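You operate a simulated robot arm through the tools that you are given. There is no shell and no other tool. Be economical: measure what you need, move in short steps, check, and stop when the job is done.

You run a simulated robot arm. Do the job below in one go: nothing can be reset, and whatever is moved stays where it is left.

## Task
Enter and save the limit on the job card, then go back to programme 1.
Fine: the card names programme, step and limit; leave the other limits and the counters.
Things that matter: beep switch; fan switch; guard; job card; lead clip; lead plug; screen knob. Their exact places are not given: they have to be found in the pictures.

The check looks at the end state, three seconds after you hand in, the way a careful person would. Anything else that was tipped, shoved, dropped, spilled or broken makes it a failure.

## Robot
A 7-joint arm with a vacuum gripper on a trunk, on a base that drives. Base frame: it is fixed to the floor where the robot stands at the start and does not move with it; the origin is under the middle of the robot, x ahead of it, y to its left, z up. Units: cm, degrees, N and s.
With the tool pointing down near the work surface it reaches from about 58 to 92 cm from the robot's upright axis, wherever it stands. Its first joint turns from -149.0 to 149.0 degrees. Places, roughly: beep switch [100, -20, 100]; fan switch [50, -30, 100]; guard [90, 0, 80]; job card [70, -20, 90]; lead clip (4x3x11 cm) [110, -10, 70]; lead plug (3x3x5 cm) [70, -20, 30]; screen knob [90, -20, 100]. Payload 1.06 kg.
Tool frame: the origin (TCP) lies in the middle of the cups' lips, and z points out of the cups. The gripper has 1 cup of 2.4 cm across, covering 2.4 by 2.4 cm (tool x, y); the bellows give 0.8 cm. With the vacuum on, a cup seals on a smooth face that it is pressed against (1 to 4 N); it does not hold porous or soft things. The pull reaches 23 N.
Orientation is that of the tool frame in the base frame, as a unit quaternion [w, x, y, z]. With the cups facing straight down, the tool's x points along the base's -x, its y along +y and its z along -z.

## Interface
- The arm moves only by the tool jog_arm. Its argument "steps" is text: rows parted by semicolons, each of 7 numbers parted by spaces: the vacuum: 1 switches it on, 0 off, then the shift along the tool's x, y, z in cm, then the turn, a rotation vector about the tool's x, y, z in degrees. In form: vac x y z ax ay az; .... A call has 1 to 10 rows; each row is the pose to reach, as a shift and turn from the pose commanded when the call began, along the tool's axes at that moment. Each row takes 0.2 s and may step no farther than 5 cm and 8.6 degrees from the row before; otherwise, or with a gripper value out of range, the whole call is refused. A pose out of reach is approached as far as the arm can. The call stops where the force on the tool passes 40 N (or 10 N more than at its start, if that is more) or the arm is blocked; 0.2 s more then pass. The pull builds up within a second once a cup has sealed. Time passes only in rows, and 0.2 s behind the last, so rows that repeat a pose give it time. It gives the time, the measured TCP pose, the force on the tool (base axes) and the pull of the vacuum at its end, in the units of the frame above (readings bear some noise), with the torque about the TCP (base axes, N m) and any sound that the robot's microphone picked up.
- Cameras (640 x 400 px; columns grow to the right, rows downward): "scene" is now at [2.71, 13.51, 161.2]; the picture's right is [-0.43, -0.90, 0.00], its down [-0.63, 0.30, -0.72] and it looks along [0.65, -0.31, -0.70] (base axes); focal length 263 px, centre (320, 200). "wrist" rides on the gripper at [7.8, 1.9, -9.6] in the tool frame; the picture's right is [-0.24, 0.97, 0.00], its down [-0.71, -0.17, -0.69] and it looks along [-0.67, -0.16, 0.73] (tool axes); focal length 243 px, centre (320, 200).
- grab_frame(camera): a new picture of that camera. No time passes.
- move_column(by): slides the trunk up (or, below 0, down) by that many cm; the arm and the scene camera ride with it, the base frame stays. It gives what a move gives, with no picture.
- drive_base(legs): drives the robot by 1 to 6 legs, each [ahead, turn to the left] in cm and degrees, along the robot's own axes; the way and the turn of a leg run together, so that a leg with both is an arc; at most 150 cm and 180 degrees a leg. The arm and the cameras ride along, it lands a little off, and it stops where it bumps. It gives what a move gives.
- pan_tilt(pan, tilt): turns the head with the scene camera to pan (to the left, within 155 degrees either way) and tilt (down, from -29 to 69), counted from straight ahead of the robot. It gives what a move gives.
- pixel_to_xyz(camera, pixels): there is no depth. For up to 12 entries [column, row, z] of the newest picture of that camera ("zoom" is the newest enlarged one), the place [x, y] in the base frame at which the ray of that pixel passes the height z, good to about 0.3 cm. No time passes.
- inspect(camera, box): a new picture of the part [left, top, right, bottom] of that camera's present view, enlarged. No time passes.
- sign_off(): hands the job in; it is judged then, once.

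Work in short steps. Measure before you move; look again where a grasp or a placing could have gone wrong, and mend it. You have 80 turns and 60 pictures in all, those below and enlarged ones among them. Switch the vacuum off and draw the arm clear of the work before you hand the job in, unless the task says otherwise; then end with one line.

The tools are called after "Call:" by a JSON object that holds its "fn" and its "kwargs". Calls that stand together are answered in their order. jog_arm: Moves the arm, as the interface text tells. Its arguments: {"type":"object","properties":{"steps":{"type":"string"}},"required":["steps"]} The other tools are called the same way: move_column (by) slides the trunk up or down; drive_base (legs) drives the base; pan_tilt (pan, tilt) turns the head that bears the scene camera; grab_frame (camera) takes a picture; pixel_to_xyz (camera, pixels) gives the place at which the rays of pixels pass given heights; inspect (camera, box) takes an enlarged picture of a part of a camera's view; sign_off () hands the job in.

At the start:

```text
clock: 0.0
position: [66.5, -12.86, 99.97]
orientation: [0.0, -0.001, 1.0, -0.001]
contact_force: [-0.4, 0.7, 0.3]
ft_torque: [-0.01, -0.02, -0.03]
pull: 0.1
trunk travel left (down, up): [-67.5, 3.5]
robot x, y, heading: [-0.03, 0.05, 0.2]
head pan, tilt: [-25.2, 44.0]
```

scene: 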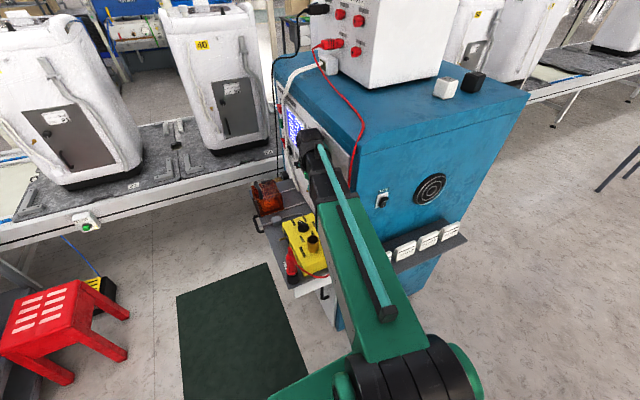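
wrist: 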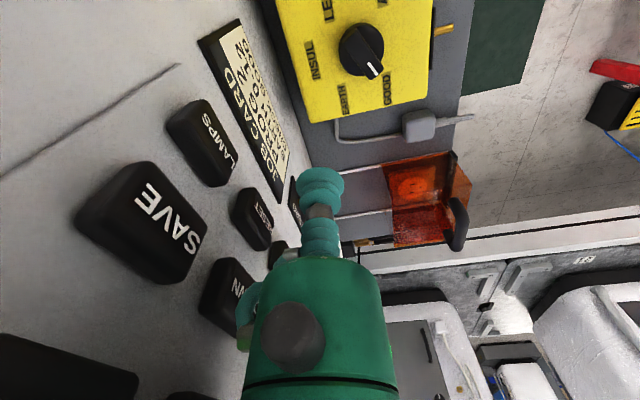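

The wrist picture shows a panel with keys (SAVE at (150,215)) at the left and the job card at (245,105). I enlarge both views to read them.

Call:
{"fn": "inspect", "kwargs": {"camera": "wrist", "box": [180, 10, 310, 210]}}

Call:
{"fn": "inspect", "kwargs": {"camera": "scene", "box": [240, 60, 400, 200]}}

```text
2.00 times, centred on (245, 110) of wrist
```

zoom: 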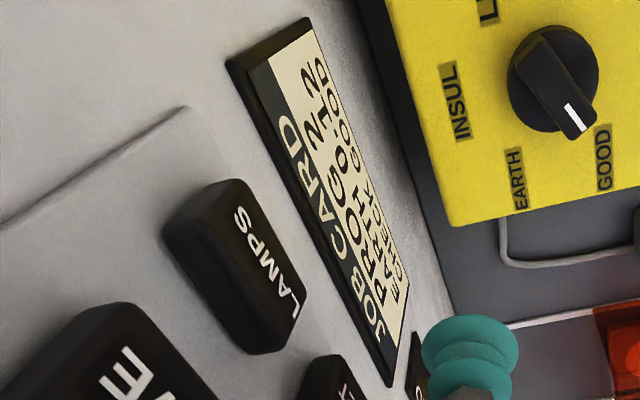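

```text
2.86 times, centred on (320, 130) of scene
```

zoom: 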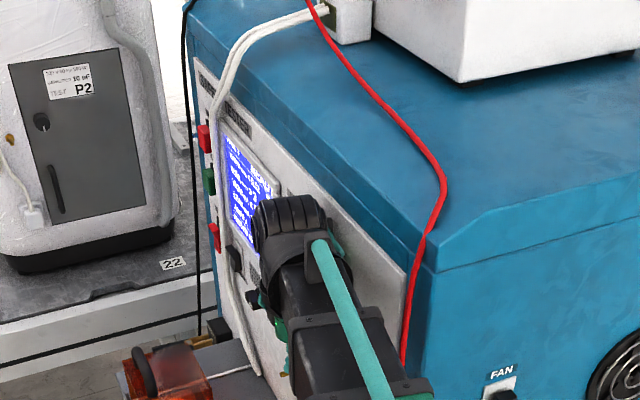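

The card needs a frontal look: the panel faces about +y. I draw the tool off the panel by 20 cm and turn it to face it.

Call:
{"fn": "jog_arm", "kwargs": {"steps": "0 0 4 0 0 0 0; 0 0 8 0 8 0 0; 0 0 12 0 16 0 0; 0 0 16 0 24 0 0; 0 0 18 0 32 0 0; 0 0 20 0 40 0 0; 0 0 20 0 48 0 0; 0 0 20 0 56 0 0; 0 0 20 0 64 0 0; 0 0 20 0 72 0 0"}}

Call:
{"fn": "grab_frame", "kwargs": {"camera": "wrist"}}

Call:
{"fn": "grab_frame", "kwargs": {"camera": "scene"}}

```text
clock: 2.2
position: [66.48, 7.1, 99.96]
orientation: [0.0, 0.0, 0.808, -0.589]
contact_force: [0.6, 0.6, -0.3]
ft_torque: [0.0, 0.01, 0.0]
pull: 0.1
trunk travel left (down, up): [-67.5, 3.5]
robot x, y, heading: [-0.17, 0.09, -0.0]
head pan, tilt: [-25.2, 44.0]
```

```text
55 pictures are left
```

wrist: 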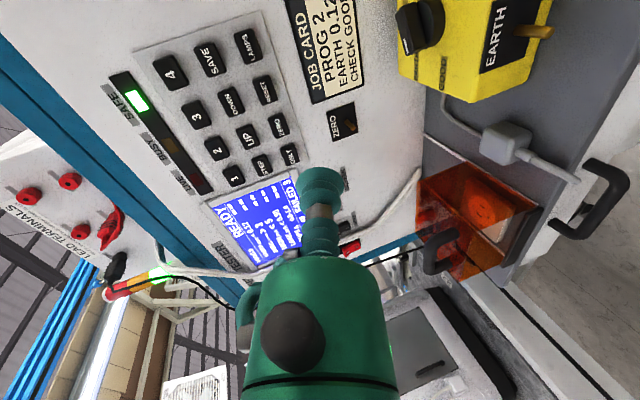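

```text
54 pictures are left
```

scene: 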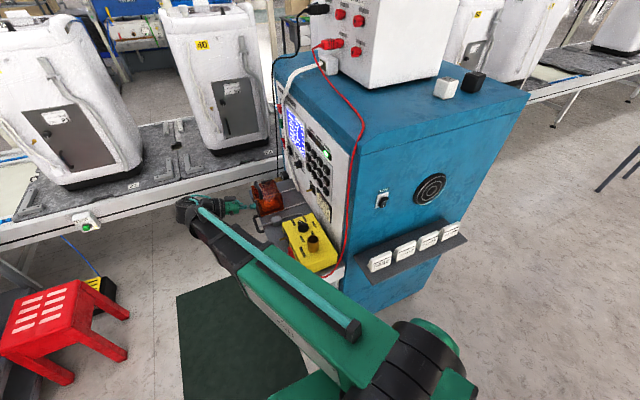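

Now the panel is in view. I enlarge the keypad and card (135–360, 0–200) and the screen (200–330, 160–270).

Call:
{"fn": "inspect", "kwargs": {"camera": "wrist", "box": [110, 0, 370, 180]}}

Call:
{"fn": "inspect", "kwargs": {"camera": "wrist", "box": [190, 150, 350, 270]}}

Call:
{"fn": "inspect", "kwargs": {"camera": "scene", "box": [260, 80, 360, 240]}}

```text
2.22 times, centred on (240, 90) of wrist
```

zoom: 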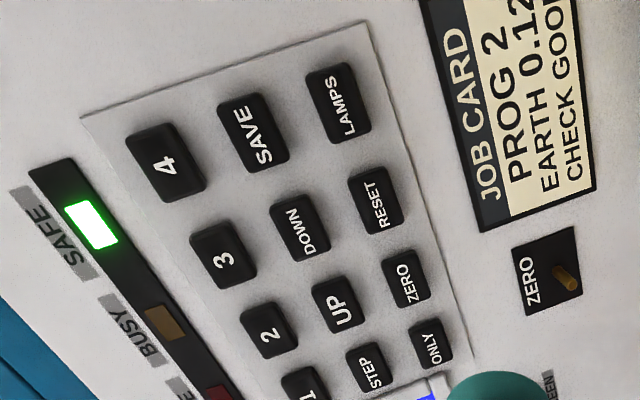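

```text
3.33 times, centred on (270, 210) of wrist
```

zoom: 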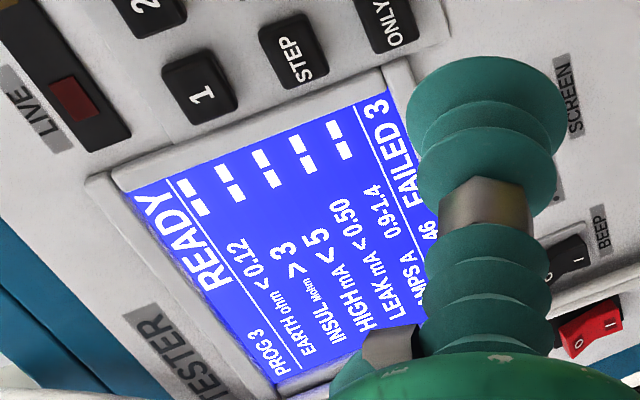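

```text
2.50 times, centred on (310, 160) of scene
```

zoom: 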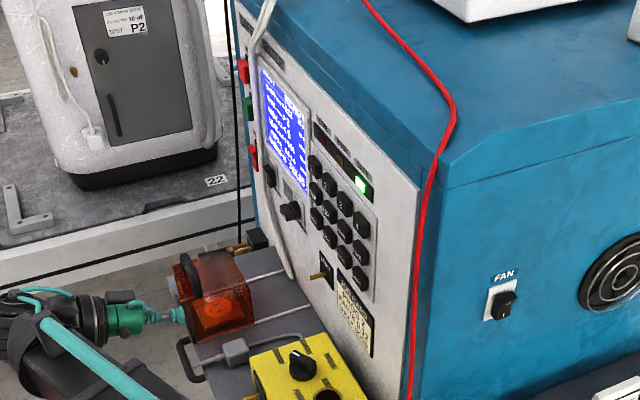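

Card reads PROG 2 / EARTH 0.12.. / CHECK GOOD, partly cut; the screen now shows PROG 3. I finish the turn to 90° and shift 8 cm to base -x to read the whole card.

Call:
{"fn": "jog_arm", "kwargs": {"steps": "0 3 0 0 6 0 0; 0 6 0 0 12 0 0; 0 8 0 0 18 0 0; 0 8 0 0 18 0 0"}}

Call:
{"fn": "grab_frame", "kwargs": {"camera": "wrist"}}

```text
clock: 3.2
position: [58.54, 7.13, 99.92]
orientation: [0.0, 0.0, -0.706, 0.708]
contact_force: [-0.3, 0.2, 0.1]
ft_torque: [0.0, 0.0, -0.05]
pull: 0.0
trunk travel left (down, up): [-67.5, 3.5]
robot x, y, heading: [-0.11, -0.02, -0.0]
head pan, tilt: [-25.2, 44.0]
```

```text
50 pictures are left
```

wrist: 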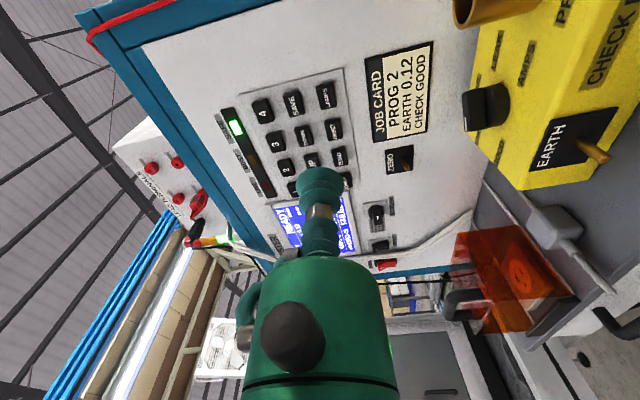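

Card: PROG 2, EARTH 0.12. By triangulating, key faces lie near y=-17; key 2 is at about (72.4, 109.4), SAVE (62.7, 104.8), pitch ~4.9 in x and ~4.5 in z. I go in front of key 2 at y=-9 and check the alignment.

Call:
{"fn": "jog_arm", "kwargs": {"steps": "0 -3 -2 2 0 0 0; 0 -6 -4 5 0 0 0; 0 -9 -6 8 0 0 0; 0 -11 -8 11 0 0 0; 0 -13.9 -9.5 13 0 0 0; 0 -13.9 -9.5 16 0 0 0; 0 -13.9 -9.5 16 0 0 0"}}

Call:
{"fn": "grab_frame", "kwargs": {"camera": "wrist"}}

Call:
{"fn": "inspect", "kwargs": {"camera": "scene", "box": [250, 70, 370, 210]}}

```text
clock: 4.8
position: [72.59, -9.11, 109.45]
orientation: [-0.001, 0.0, 0.707, -0.707]
contact_force: [0.0, 0.8, 0.2]
ft_torque: [0.02, -0.02, -0.02]
pull: 0.0
trunk travel left (down, up): [-67.5, 3.5]
robot x, y, heading: [-0.14, -0.03, -0.1]
head pan, tilt: [-25.2, 44.0]
```

```text
49 pictures are left
```

wrist: 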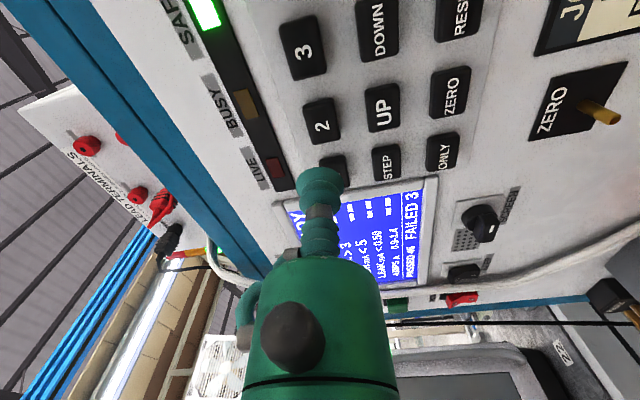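

```text
2.86 times, centred on (310, 140) of scene
```

zoom: 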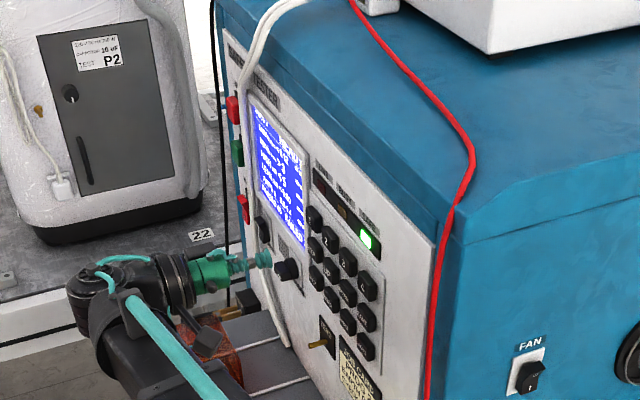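

The fresh view places key 2 at (72.9, -17, 109.5), UP (72.9,104.9), STEP (77.8,104.8), DOWN (68,105). Cup is aligned; I close in to y≈-16.

Call:
{"fn": "jog_arm", "kwargs": {"steps": "0 -0.2 0 3 0 0 0; 0 -0.2 0 5 0 0 0; 0 -0.2 0 6.4 0 0 0; 0 -0.2 0 6.9 0 0 0"}}

```text
clock: 5.8
position: [72.74, -15.76, 109.51]
orientation: [-0.001, 0.0, -0.707, 0.707]
contact_force: [0.4, -0.4, 0.2]
ft_torque: [0.02, 0.04, -0.02]
pull: 0.0
trunk travel left (down, up): [-67.5, 3.5]
robot x, y, heading: [-0.13, 0.2, 0.1]
head pan, tilt: [-25.2, 44.0]
```

No contact yet at y=-15.8; I go on in small steps.

Call:
{"fn": "jog_arm", "kwargs": {"steps": "0 0 0 0.3 0 0 0; 0 0 0 0.6 0 0 0; 0 0 0 0.9 0 0 0; 0 0 0 1.2 0 0 0"}}

```text
clock: 6.8
position: [72.66, -17.01, 109.54]
orientation: [0.001, -0.001, -0.707, 0.707]
contact_force: [-1.1, 2.0, -0.3]
ft_torque: [0.02, 0.0, -0.02]
pull: 0.1
trunk travel left (down, up): [-67.5, 3.5]
robot x, y, heading: [-0.19, -0.19, 0.2]
head pan, tilt: [-25.2, 44.0]
```

Contact begins (2 N) near y=-17.0. I press on by up to 0.8 cm.

Call:
{"fn": "jog_arm", "kwargs": {"steps": "0 0 0 0.2 0 0 0; 0 0 0 0.4 0 0 0; 0 0 0 0.6 0 0 0"}}

Call:
{"fn": "inspect", "kwargs": {"camera": "wrist", "box": [250, 100, 450, 290]}}

```text
clock: 7.6
position: [72.72, -17.47, 109.52]
orientation: [0.0, 0.001, 0.708, -0.707]
contact_force: [0.8, 4.0, 0.6]
ft_torque: [0.02, -0.02, 0.01]
pull: 0.1
trunk travel left (down, up): [-67.5, 3.5]
robot x, y, heading: [0.35, -0.37, -0.1]
head pan, tilt: [-25.2, 44.0]
heard: click
```

```text
2.11 times, centred on (350, 195) of wrist
```

zoom: 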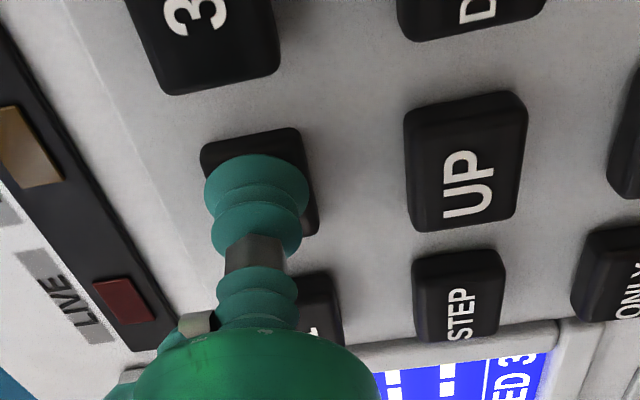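

A click was heard: key 2 went in. I withdraw 3 cm and read the screen from the scene camera.

Call:
{"fn": "jog_arm", "kwargs": {"steps": "0 0 0 -1 0 0 0; 0 0 0 -3 0 0 0; 0 0 0 -5 0 0 0"}}

Call:
{"fn": "inspect", "kwargs": {"camera": "scene", "box": [275, 95, 325, 165]}}

Call:
{"fn": "inspect", "kwargs": {"camera": "wrist", "box": [300, 170, 450, 290]}}

```text
clock: 8.4
position: [72.71, -12.71, 109.66]
orientation: [0.001, 0.0, 0.707, -0.707]
contact_force: [0.2, -0.3, -0.1]
ft_torque: [-0.02, 0.01, -0.01]
pull: 0.1
trunk travel left (down, up): [-67.5, 3.5]
robot x, y, heading: [0.43, 0.02, -0.0]
head pan, tilt: [-25.2, 44.0]
```

```text
5.71 times, centred on (300, 130) of scene
```

zoom: 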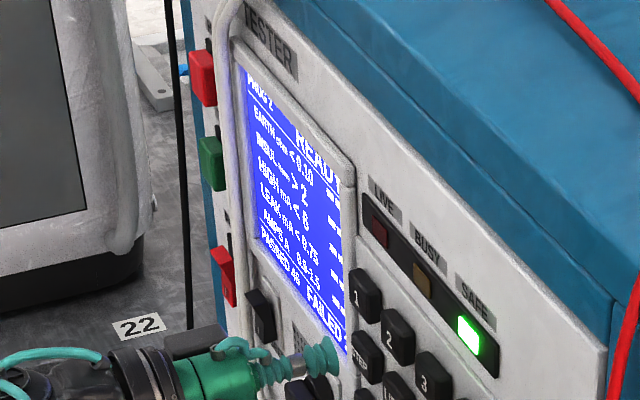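

```text
3.33 times, centred on (375, 230) of wrist
```

zoom: 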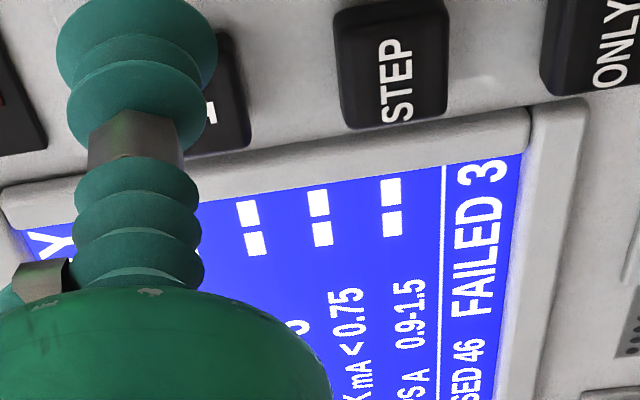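

Screen: PROG 2, READY, EARTH < 0.10. Next one press of STEP at (77.7, 104.9), then back off.

Call:
{"fn": "jog_arm", "kwargs": {"steps": "0 -3 2.5 0 0 0 0; 0 -5.05 4.6 1 0 0 0; 0 -5.05 4.6 3.6 0 0 0; 0 -5.05 4.6 4.4 0 0 0; 0 -5.05 4.6 4.8 0 0 0; 0 -5.05 4.6 5.05 0 0 0; 0 -5.05 4.6 4 0 0 0; 0 -5.05 4.6 2 0 0 0; 0 -5.05 4.6 0 0 0 0"}}

Call:
{"fn": "inspect", "kwargs": {"camera": "scene", "box": [275, 95, 325, 165]}}

```text
clock: 10.4
position: [77.72, -12.64, 105.02]
orientation: [0.0, 0.001, 0.707, -0.707]
contact_force: [0.1, 0.5, -0.2]
ft_torque: [-0.02, -0.01, 0.03]
pull: 0.0
trunk travel left (down, up): [-67.5, 3.5]
robot x, y, heading: [-0.17, -0.14, -0.2]
head pan, tilt: [-25.2, 44.0]
heard: click
```

```text
5.71 times, centred on (300, 130) of scene
```

zoom: 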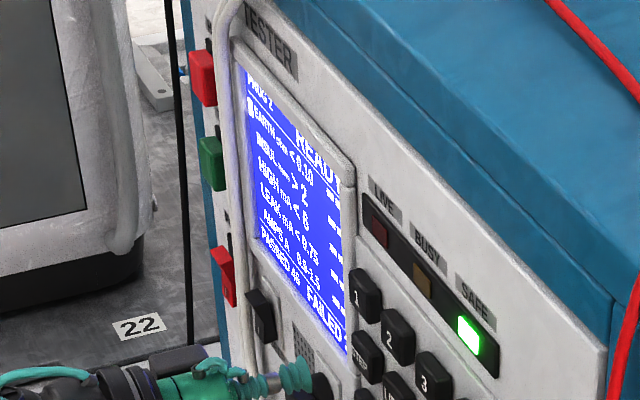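

A cursor mark now stands beside EARTH. Next one press of UP at (72.7, 104.9).

Call:
{"fn": "jog_arm", "kwargs": {"steps": "0 3 0 0 0 0 0; 0 4.95 0 1 0 0 0; 0 4.95 0 3.6 0 0 0; 0 4.95 0 4.4 0 0 0; 0 4.95 0 4.8 0 0 0; 0 4.95 0 5.05 0 0 0; 0 4.95 0 4 0 0 0; 0 4.95 0 2 0 0 0; 0 4.95 0 0 0 0 0"}}

Call:
{"fn": "inspect", "kwargs": {"camera": "scene", "box": [275, 95, 325, 165]}}

```text
clock: 12.4
position: [72.9, -12.57, 104.85]
orientation: [0.0, 0.0, 0.707, -0.707]
contact_force: [0.1, 0.1, 0.5]
ft_torque: [0.01, 0.0, 0.01]
pull: 0.0
trunk travel left (down, up): [-67.5, 3.5]
robot x, y, heading: [0.06, -0.01, 0.3]
head pan, tilt: [-25.2, 44.0]
heard: click
```

```text
5.71 times, centred on (300, 130) of scene
```

zoom: 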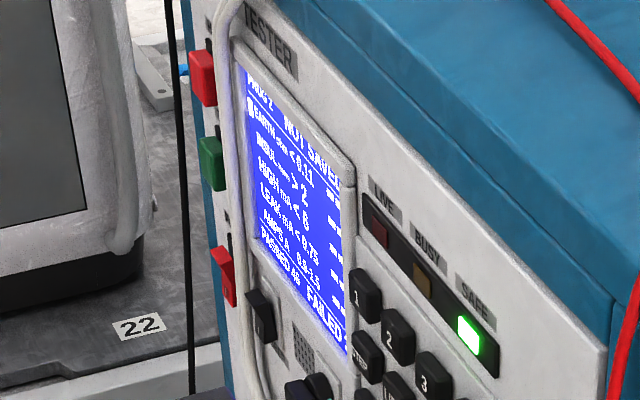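

EARTH is now 0.11, NOT SAVED. One more UP.

Call:
{"fn": "jog_arm", "kwargs": {"steps": "0 0 0 2 0 0 0; 0 0 0 3.6 0 0 0; 0 0 0 4.4 0 0 0; 0 0 0 4.8 0 0 0; 0 0 0 5.05 0 0 0; 0 0 0 4 0 0 0; 0 0 0 2 0 0 0; 0 0 0 0 0 0 0"}}

Call:
{"fn": "inspect", "kwargs": {"camera": "scene", "box": [280, 95, 320, 145]}}

```text
clock: 14.2
position: [72.89, -12.52, 104.91]
orientation: [0.0, 0.0, -0.707, 0.707]
contact_force: [-0.4, -0.3, 0.3]
ft_torque: [-0.03, 0.01, 0.04]
pull: 0.0
trunk travel left (down, up): [-67.5, 3.5]
robot x, y, heading: [-0.23, -0.11, -0.1]
head pan, tilt: [-25.2, 44.0]
heard: click
```

```text
8.00 times, centred on (300, 120) of scene
```

zoom: 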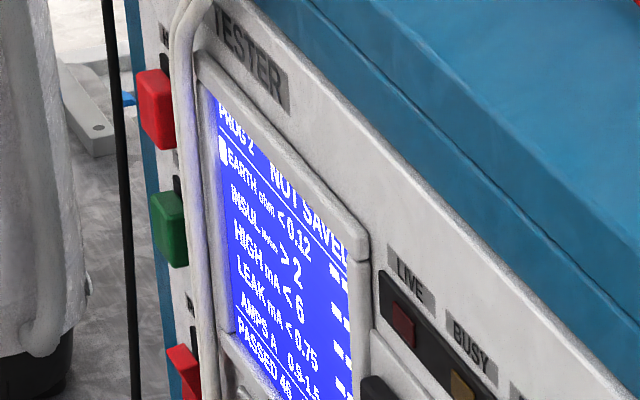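

EARTH < 0.12. Now SAVE at (62.9, 104.9), 9.85 cm to base -x.

Call:
{"fn": "jog_arm", "kwargs": {"steps": "0 4 0 0 0 0 0; 0 8 0 0 0 0 0; 0 9.85 0 1 0 0 0; 0 9.85 0 3.6 0 0 0; 0 9.85 0 4.4 0 0 0; 0 9.85 0 4.8 0 0 0; 0 9.85 0 5.05 0 0 0; 0 9.85 0 4 0 0 0; 0 9.85 0 2 0 0 0; 0 9.85 0 0 0 0 0"}}

Call:
{"fn": "inspect", "kwargs": {"camera": "scene", "box": [280, 95, 320, 145]}}

```text
clock: 16.4
position: [62.88, -12.53, 104.93]
orientation: [-0.001, 0.0, 0.707, -0.707]
contact_force: [0.5, -0.4, 0.4]
ft_torque: [-0.02, 0.0, -0.02]
pull: 0.1
trunk travel left (down, up): [-67.5, 3.5]
robot x, y, heading: [-0.01, 0.19, -0.1]
head pan, tilt: [-25.2, 44.0]
heard: click
```

```text
8.00 times, centred on (300, 120) of scene
```

zoom: 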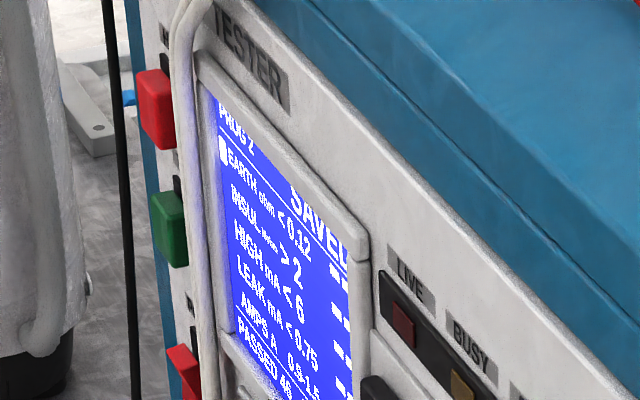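

SAVED shown. Now I go to key 1 at (77.7, 109.5), without pressing yet.

Call:
{"fn": "jog_arm", "kwargs": {"steps": "0 -4 -1 0 0 0 0; 0 -8 -2.5 0 0 0 0; 0 -12 -4.6 0 0 0 0; 0 -14.8 -4.6 0 0 0 0; 0 -14.8 -4.6 0 0 0 0"}}

Call:
{"fn": "jog_arm", "kwargs": {"steps": "0 0 0 2 0 0 0; 0 0 0 3.6 0 0 0; 0 0 0 4.4 0 0 0; 0 0 0 4.8 0 0 0; 0 0 0 5.05 0 0 0; 0 0 0 4 0 0 0; 0 0 0 2 0 0 0; 0 0 0 0 0 0 0; 0 0 0 -4 0 0 0"}}

Call:
{"fn": "inspect", "kwargs": {"camera": "scene", "box": [275, 95, 325, 165]}}

```text
clock: 17.6
position: [77.85, -12.6, 109.54]
orientation: [0.0, 0.0, 0.707, -0.707]
contact_force: [-0.9, 0.1, 0.2]
ft_torque: [0.02, -0.01, 0.0]
pull: 0.1
trunk travel left (down, up): [-67.5, 3.5]
robot x, y, heading: [-0.03, 0.16, -0.4]
head pan, tilt: [-25.2, 44.0]
```

```text
clock: 19.6
position: [77.77, -8.55, 109.42]
orientation: [0.0, 0.0, 0.707, -0.707]
contact_force: [0.7, 0.2, 0.7]
ft_torque: [0.01, -0.01, -0.01]
pull: 0.0
trunk travel left (down, up): [-67.5, 3.5]
robot x, y, heading: [0.03, 0.1, -0.2]
head pan, tilt: [-25.2, 44.0]
heard: click
```

```text
5.71 times, centred on (300, 130) of scene
```

zoom: 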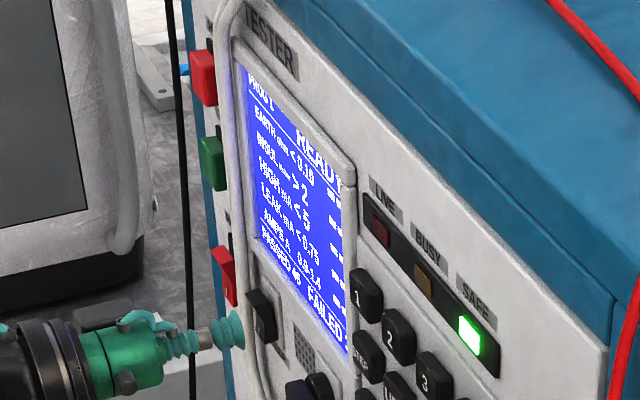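

PROG 1 READY. I draw the arm clear of the panel and check the whole scene once.

Call:
{"fn": "jog_arm", "kwargs": {"steps": "0 2 0 -4 0 0 0; 0 4 0 -8 0 0 0; 0 6 0 -12 0 0 0; 0 8 0 -16 0 0 0; 0 8 0 -16 0 0 0"}}

Call:
{"fn": "grab_frame", "kwargs": {"camera": "scene"}}

Call:
{"fn": "grab_frame", "kwargs": {"camera": "wrist"}}

```text
clock: 20.8
position: [69.7, 7.35, 109.59]
orientation: [0.0, 0.0, -0.707, 0.707]
contact_force: [-0.2, -0.1, 0.5]
ft_torque: [-0.03, 0.01, 0.01]
pull: 0.1
trunk travel left (down, up): [-67.5, 3.5]
robot x, y, heading: [0.14, -0.06, 0.2]
head pan, tilt: [-25.2, 44.0]
```

```text
39 pictures are left
```

scene: 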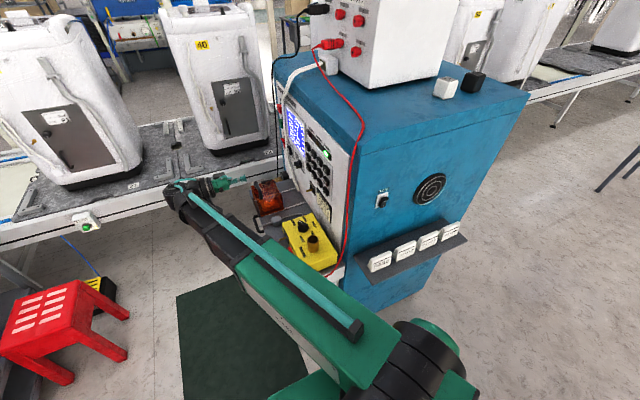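

```text
38 pictures are left
```

wrist: 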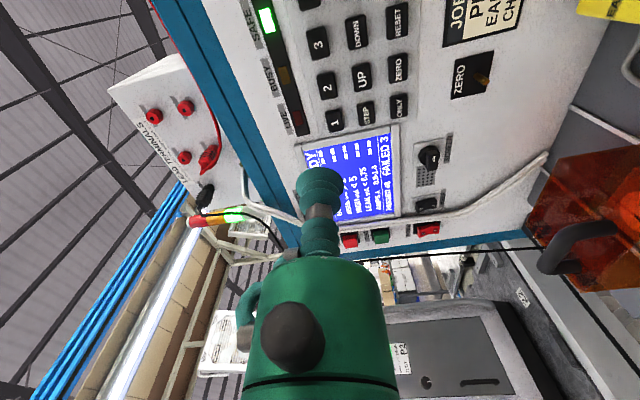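

The arm is clear, the vacuum is off, nothing else was disturbed, and the screen shows PROG 1 READY. I hand in.

Call:
{"fn": "sign_off", "kwargs": {}}

```text
The job is handed in.
```

The EARTH limit in programme 2 is set to 0.12 as the job card says; the screen showed SAVED, and the tester is back on programme 1 and reads READY.
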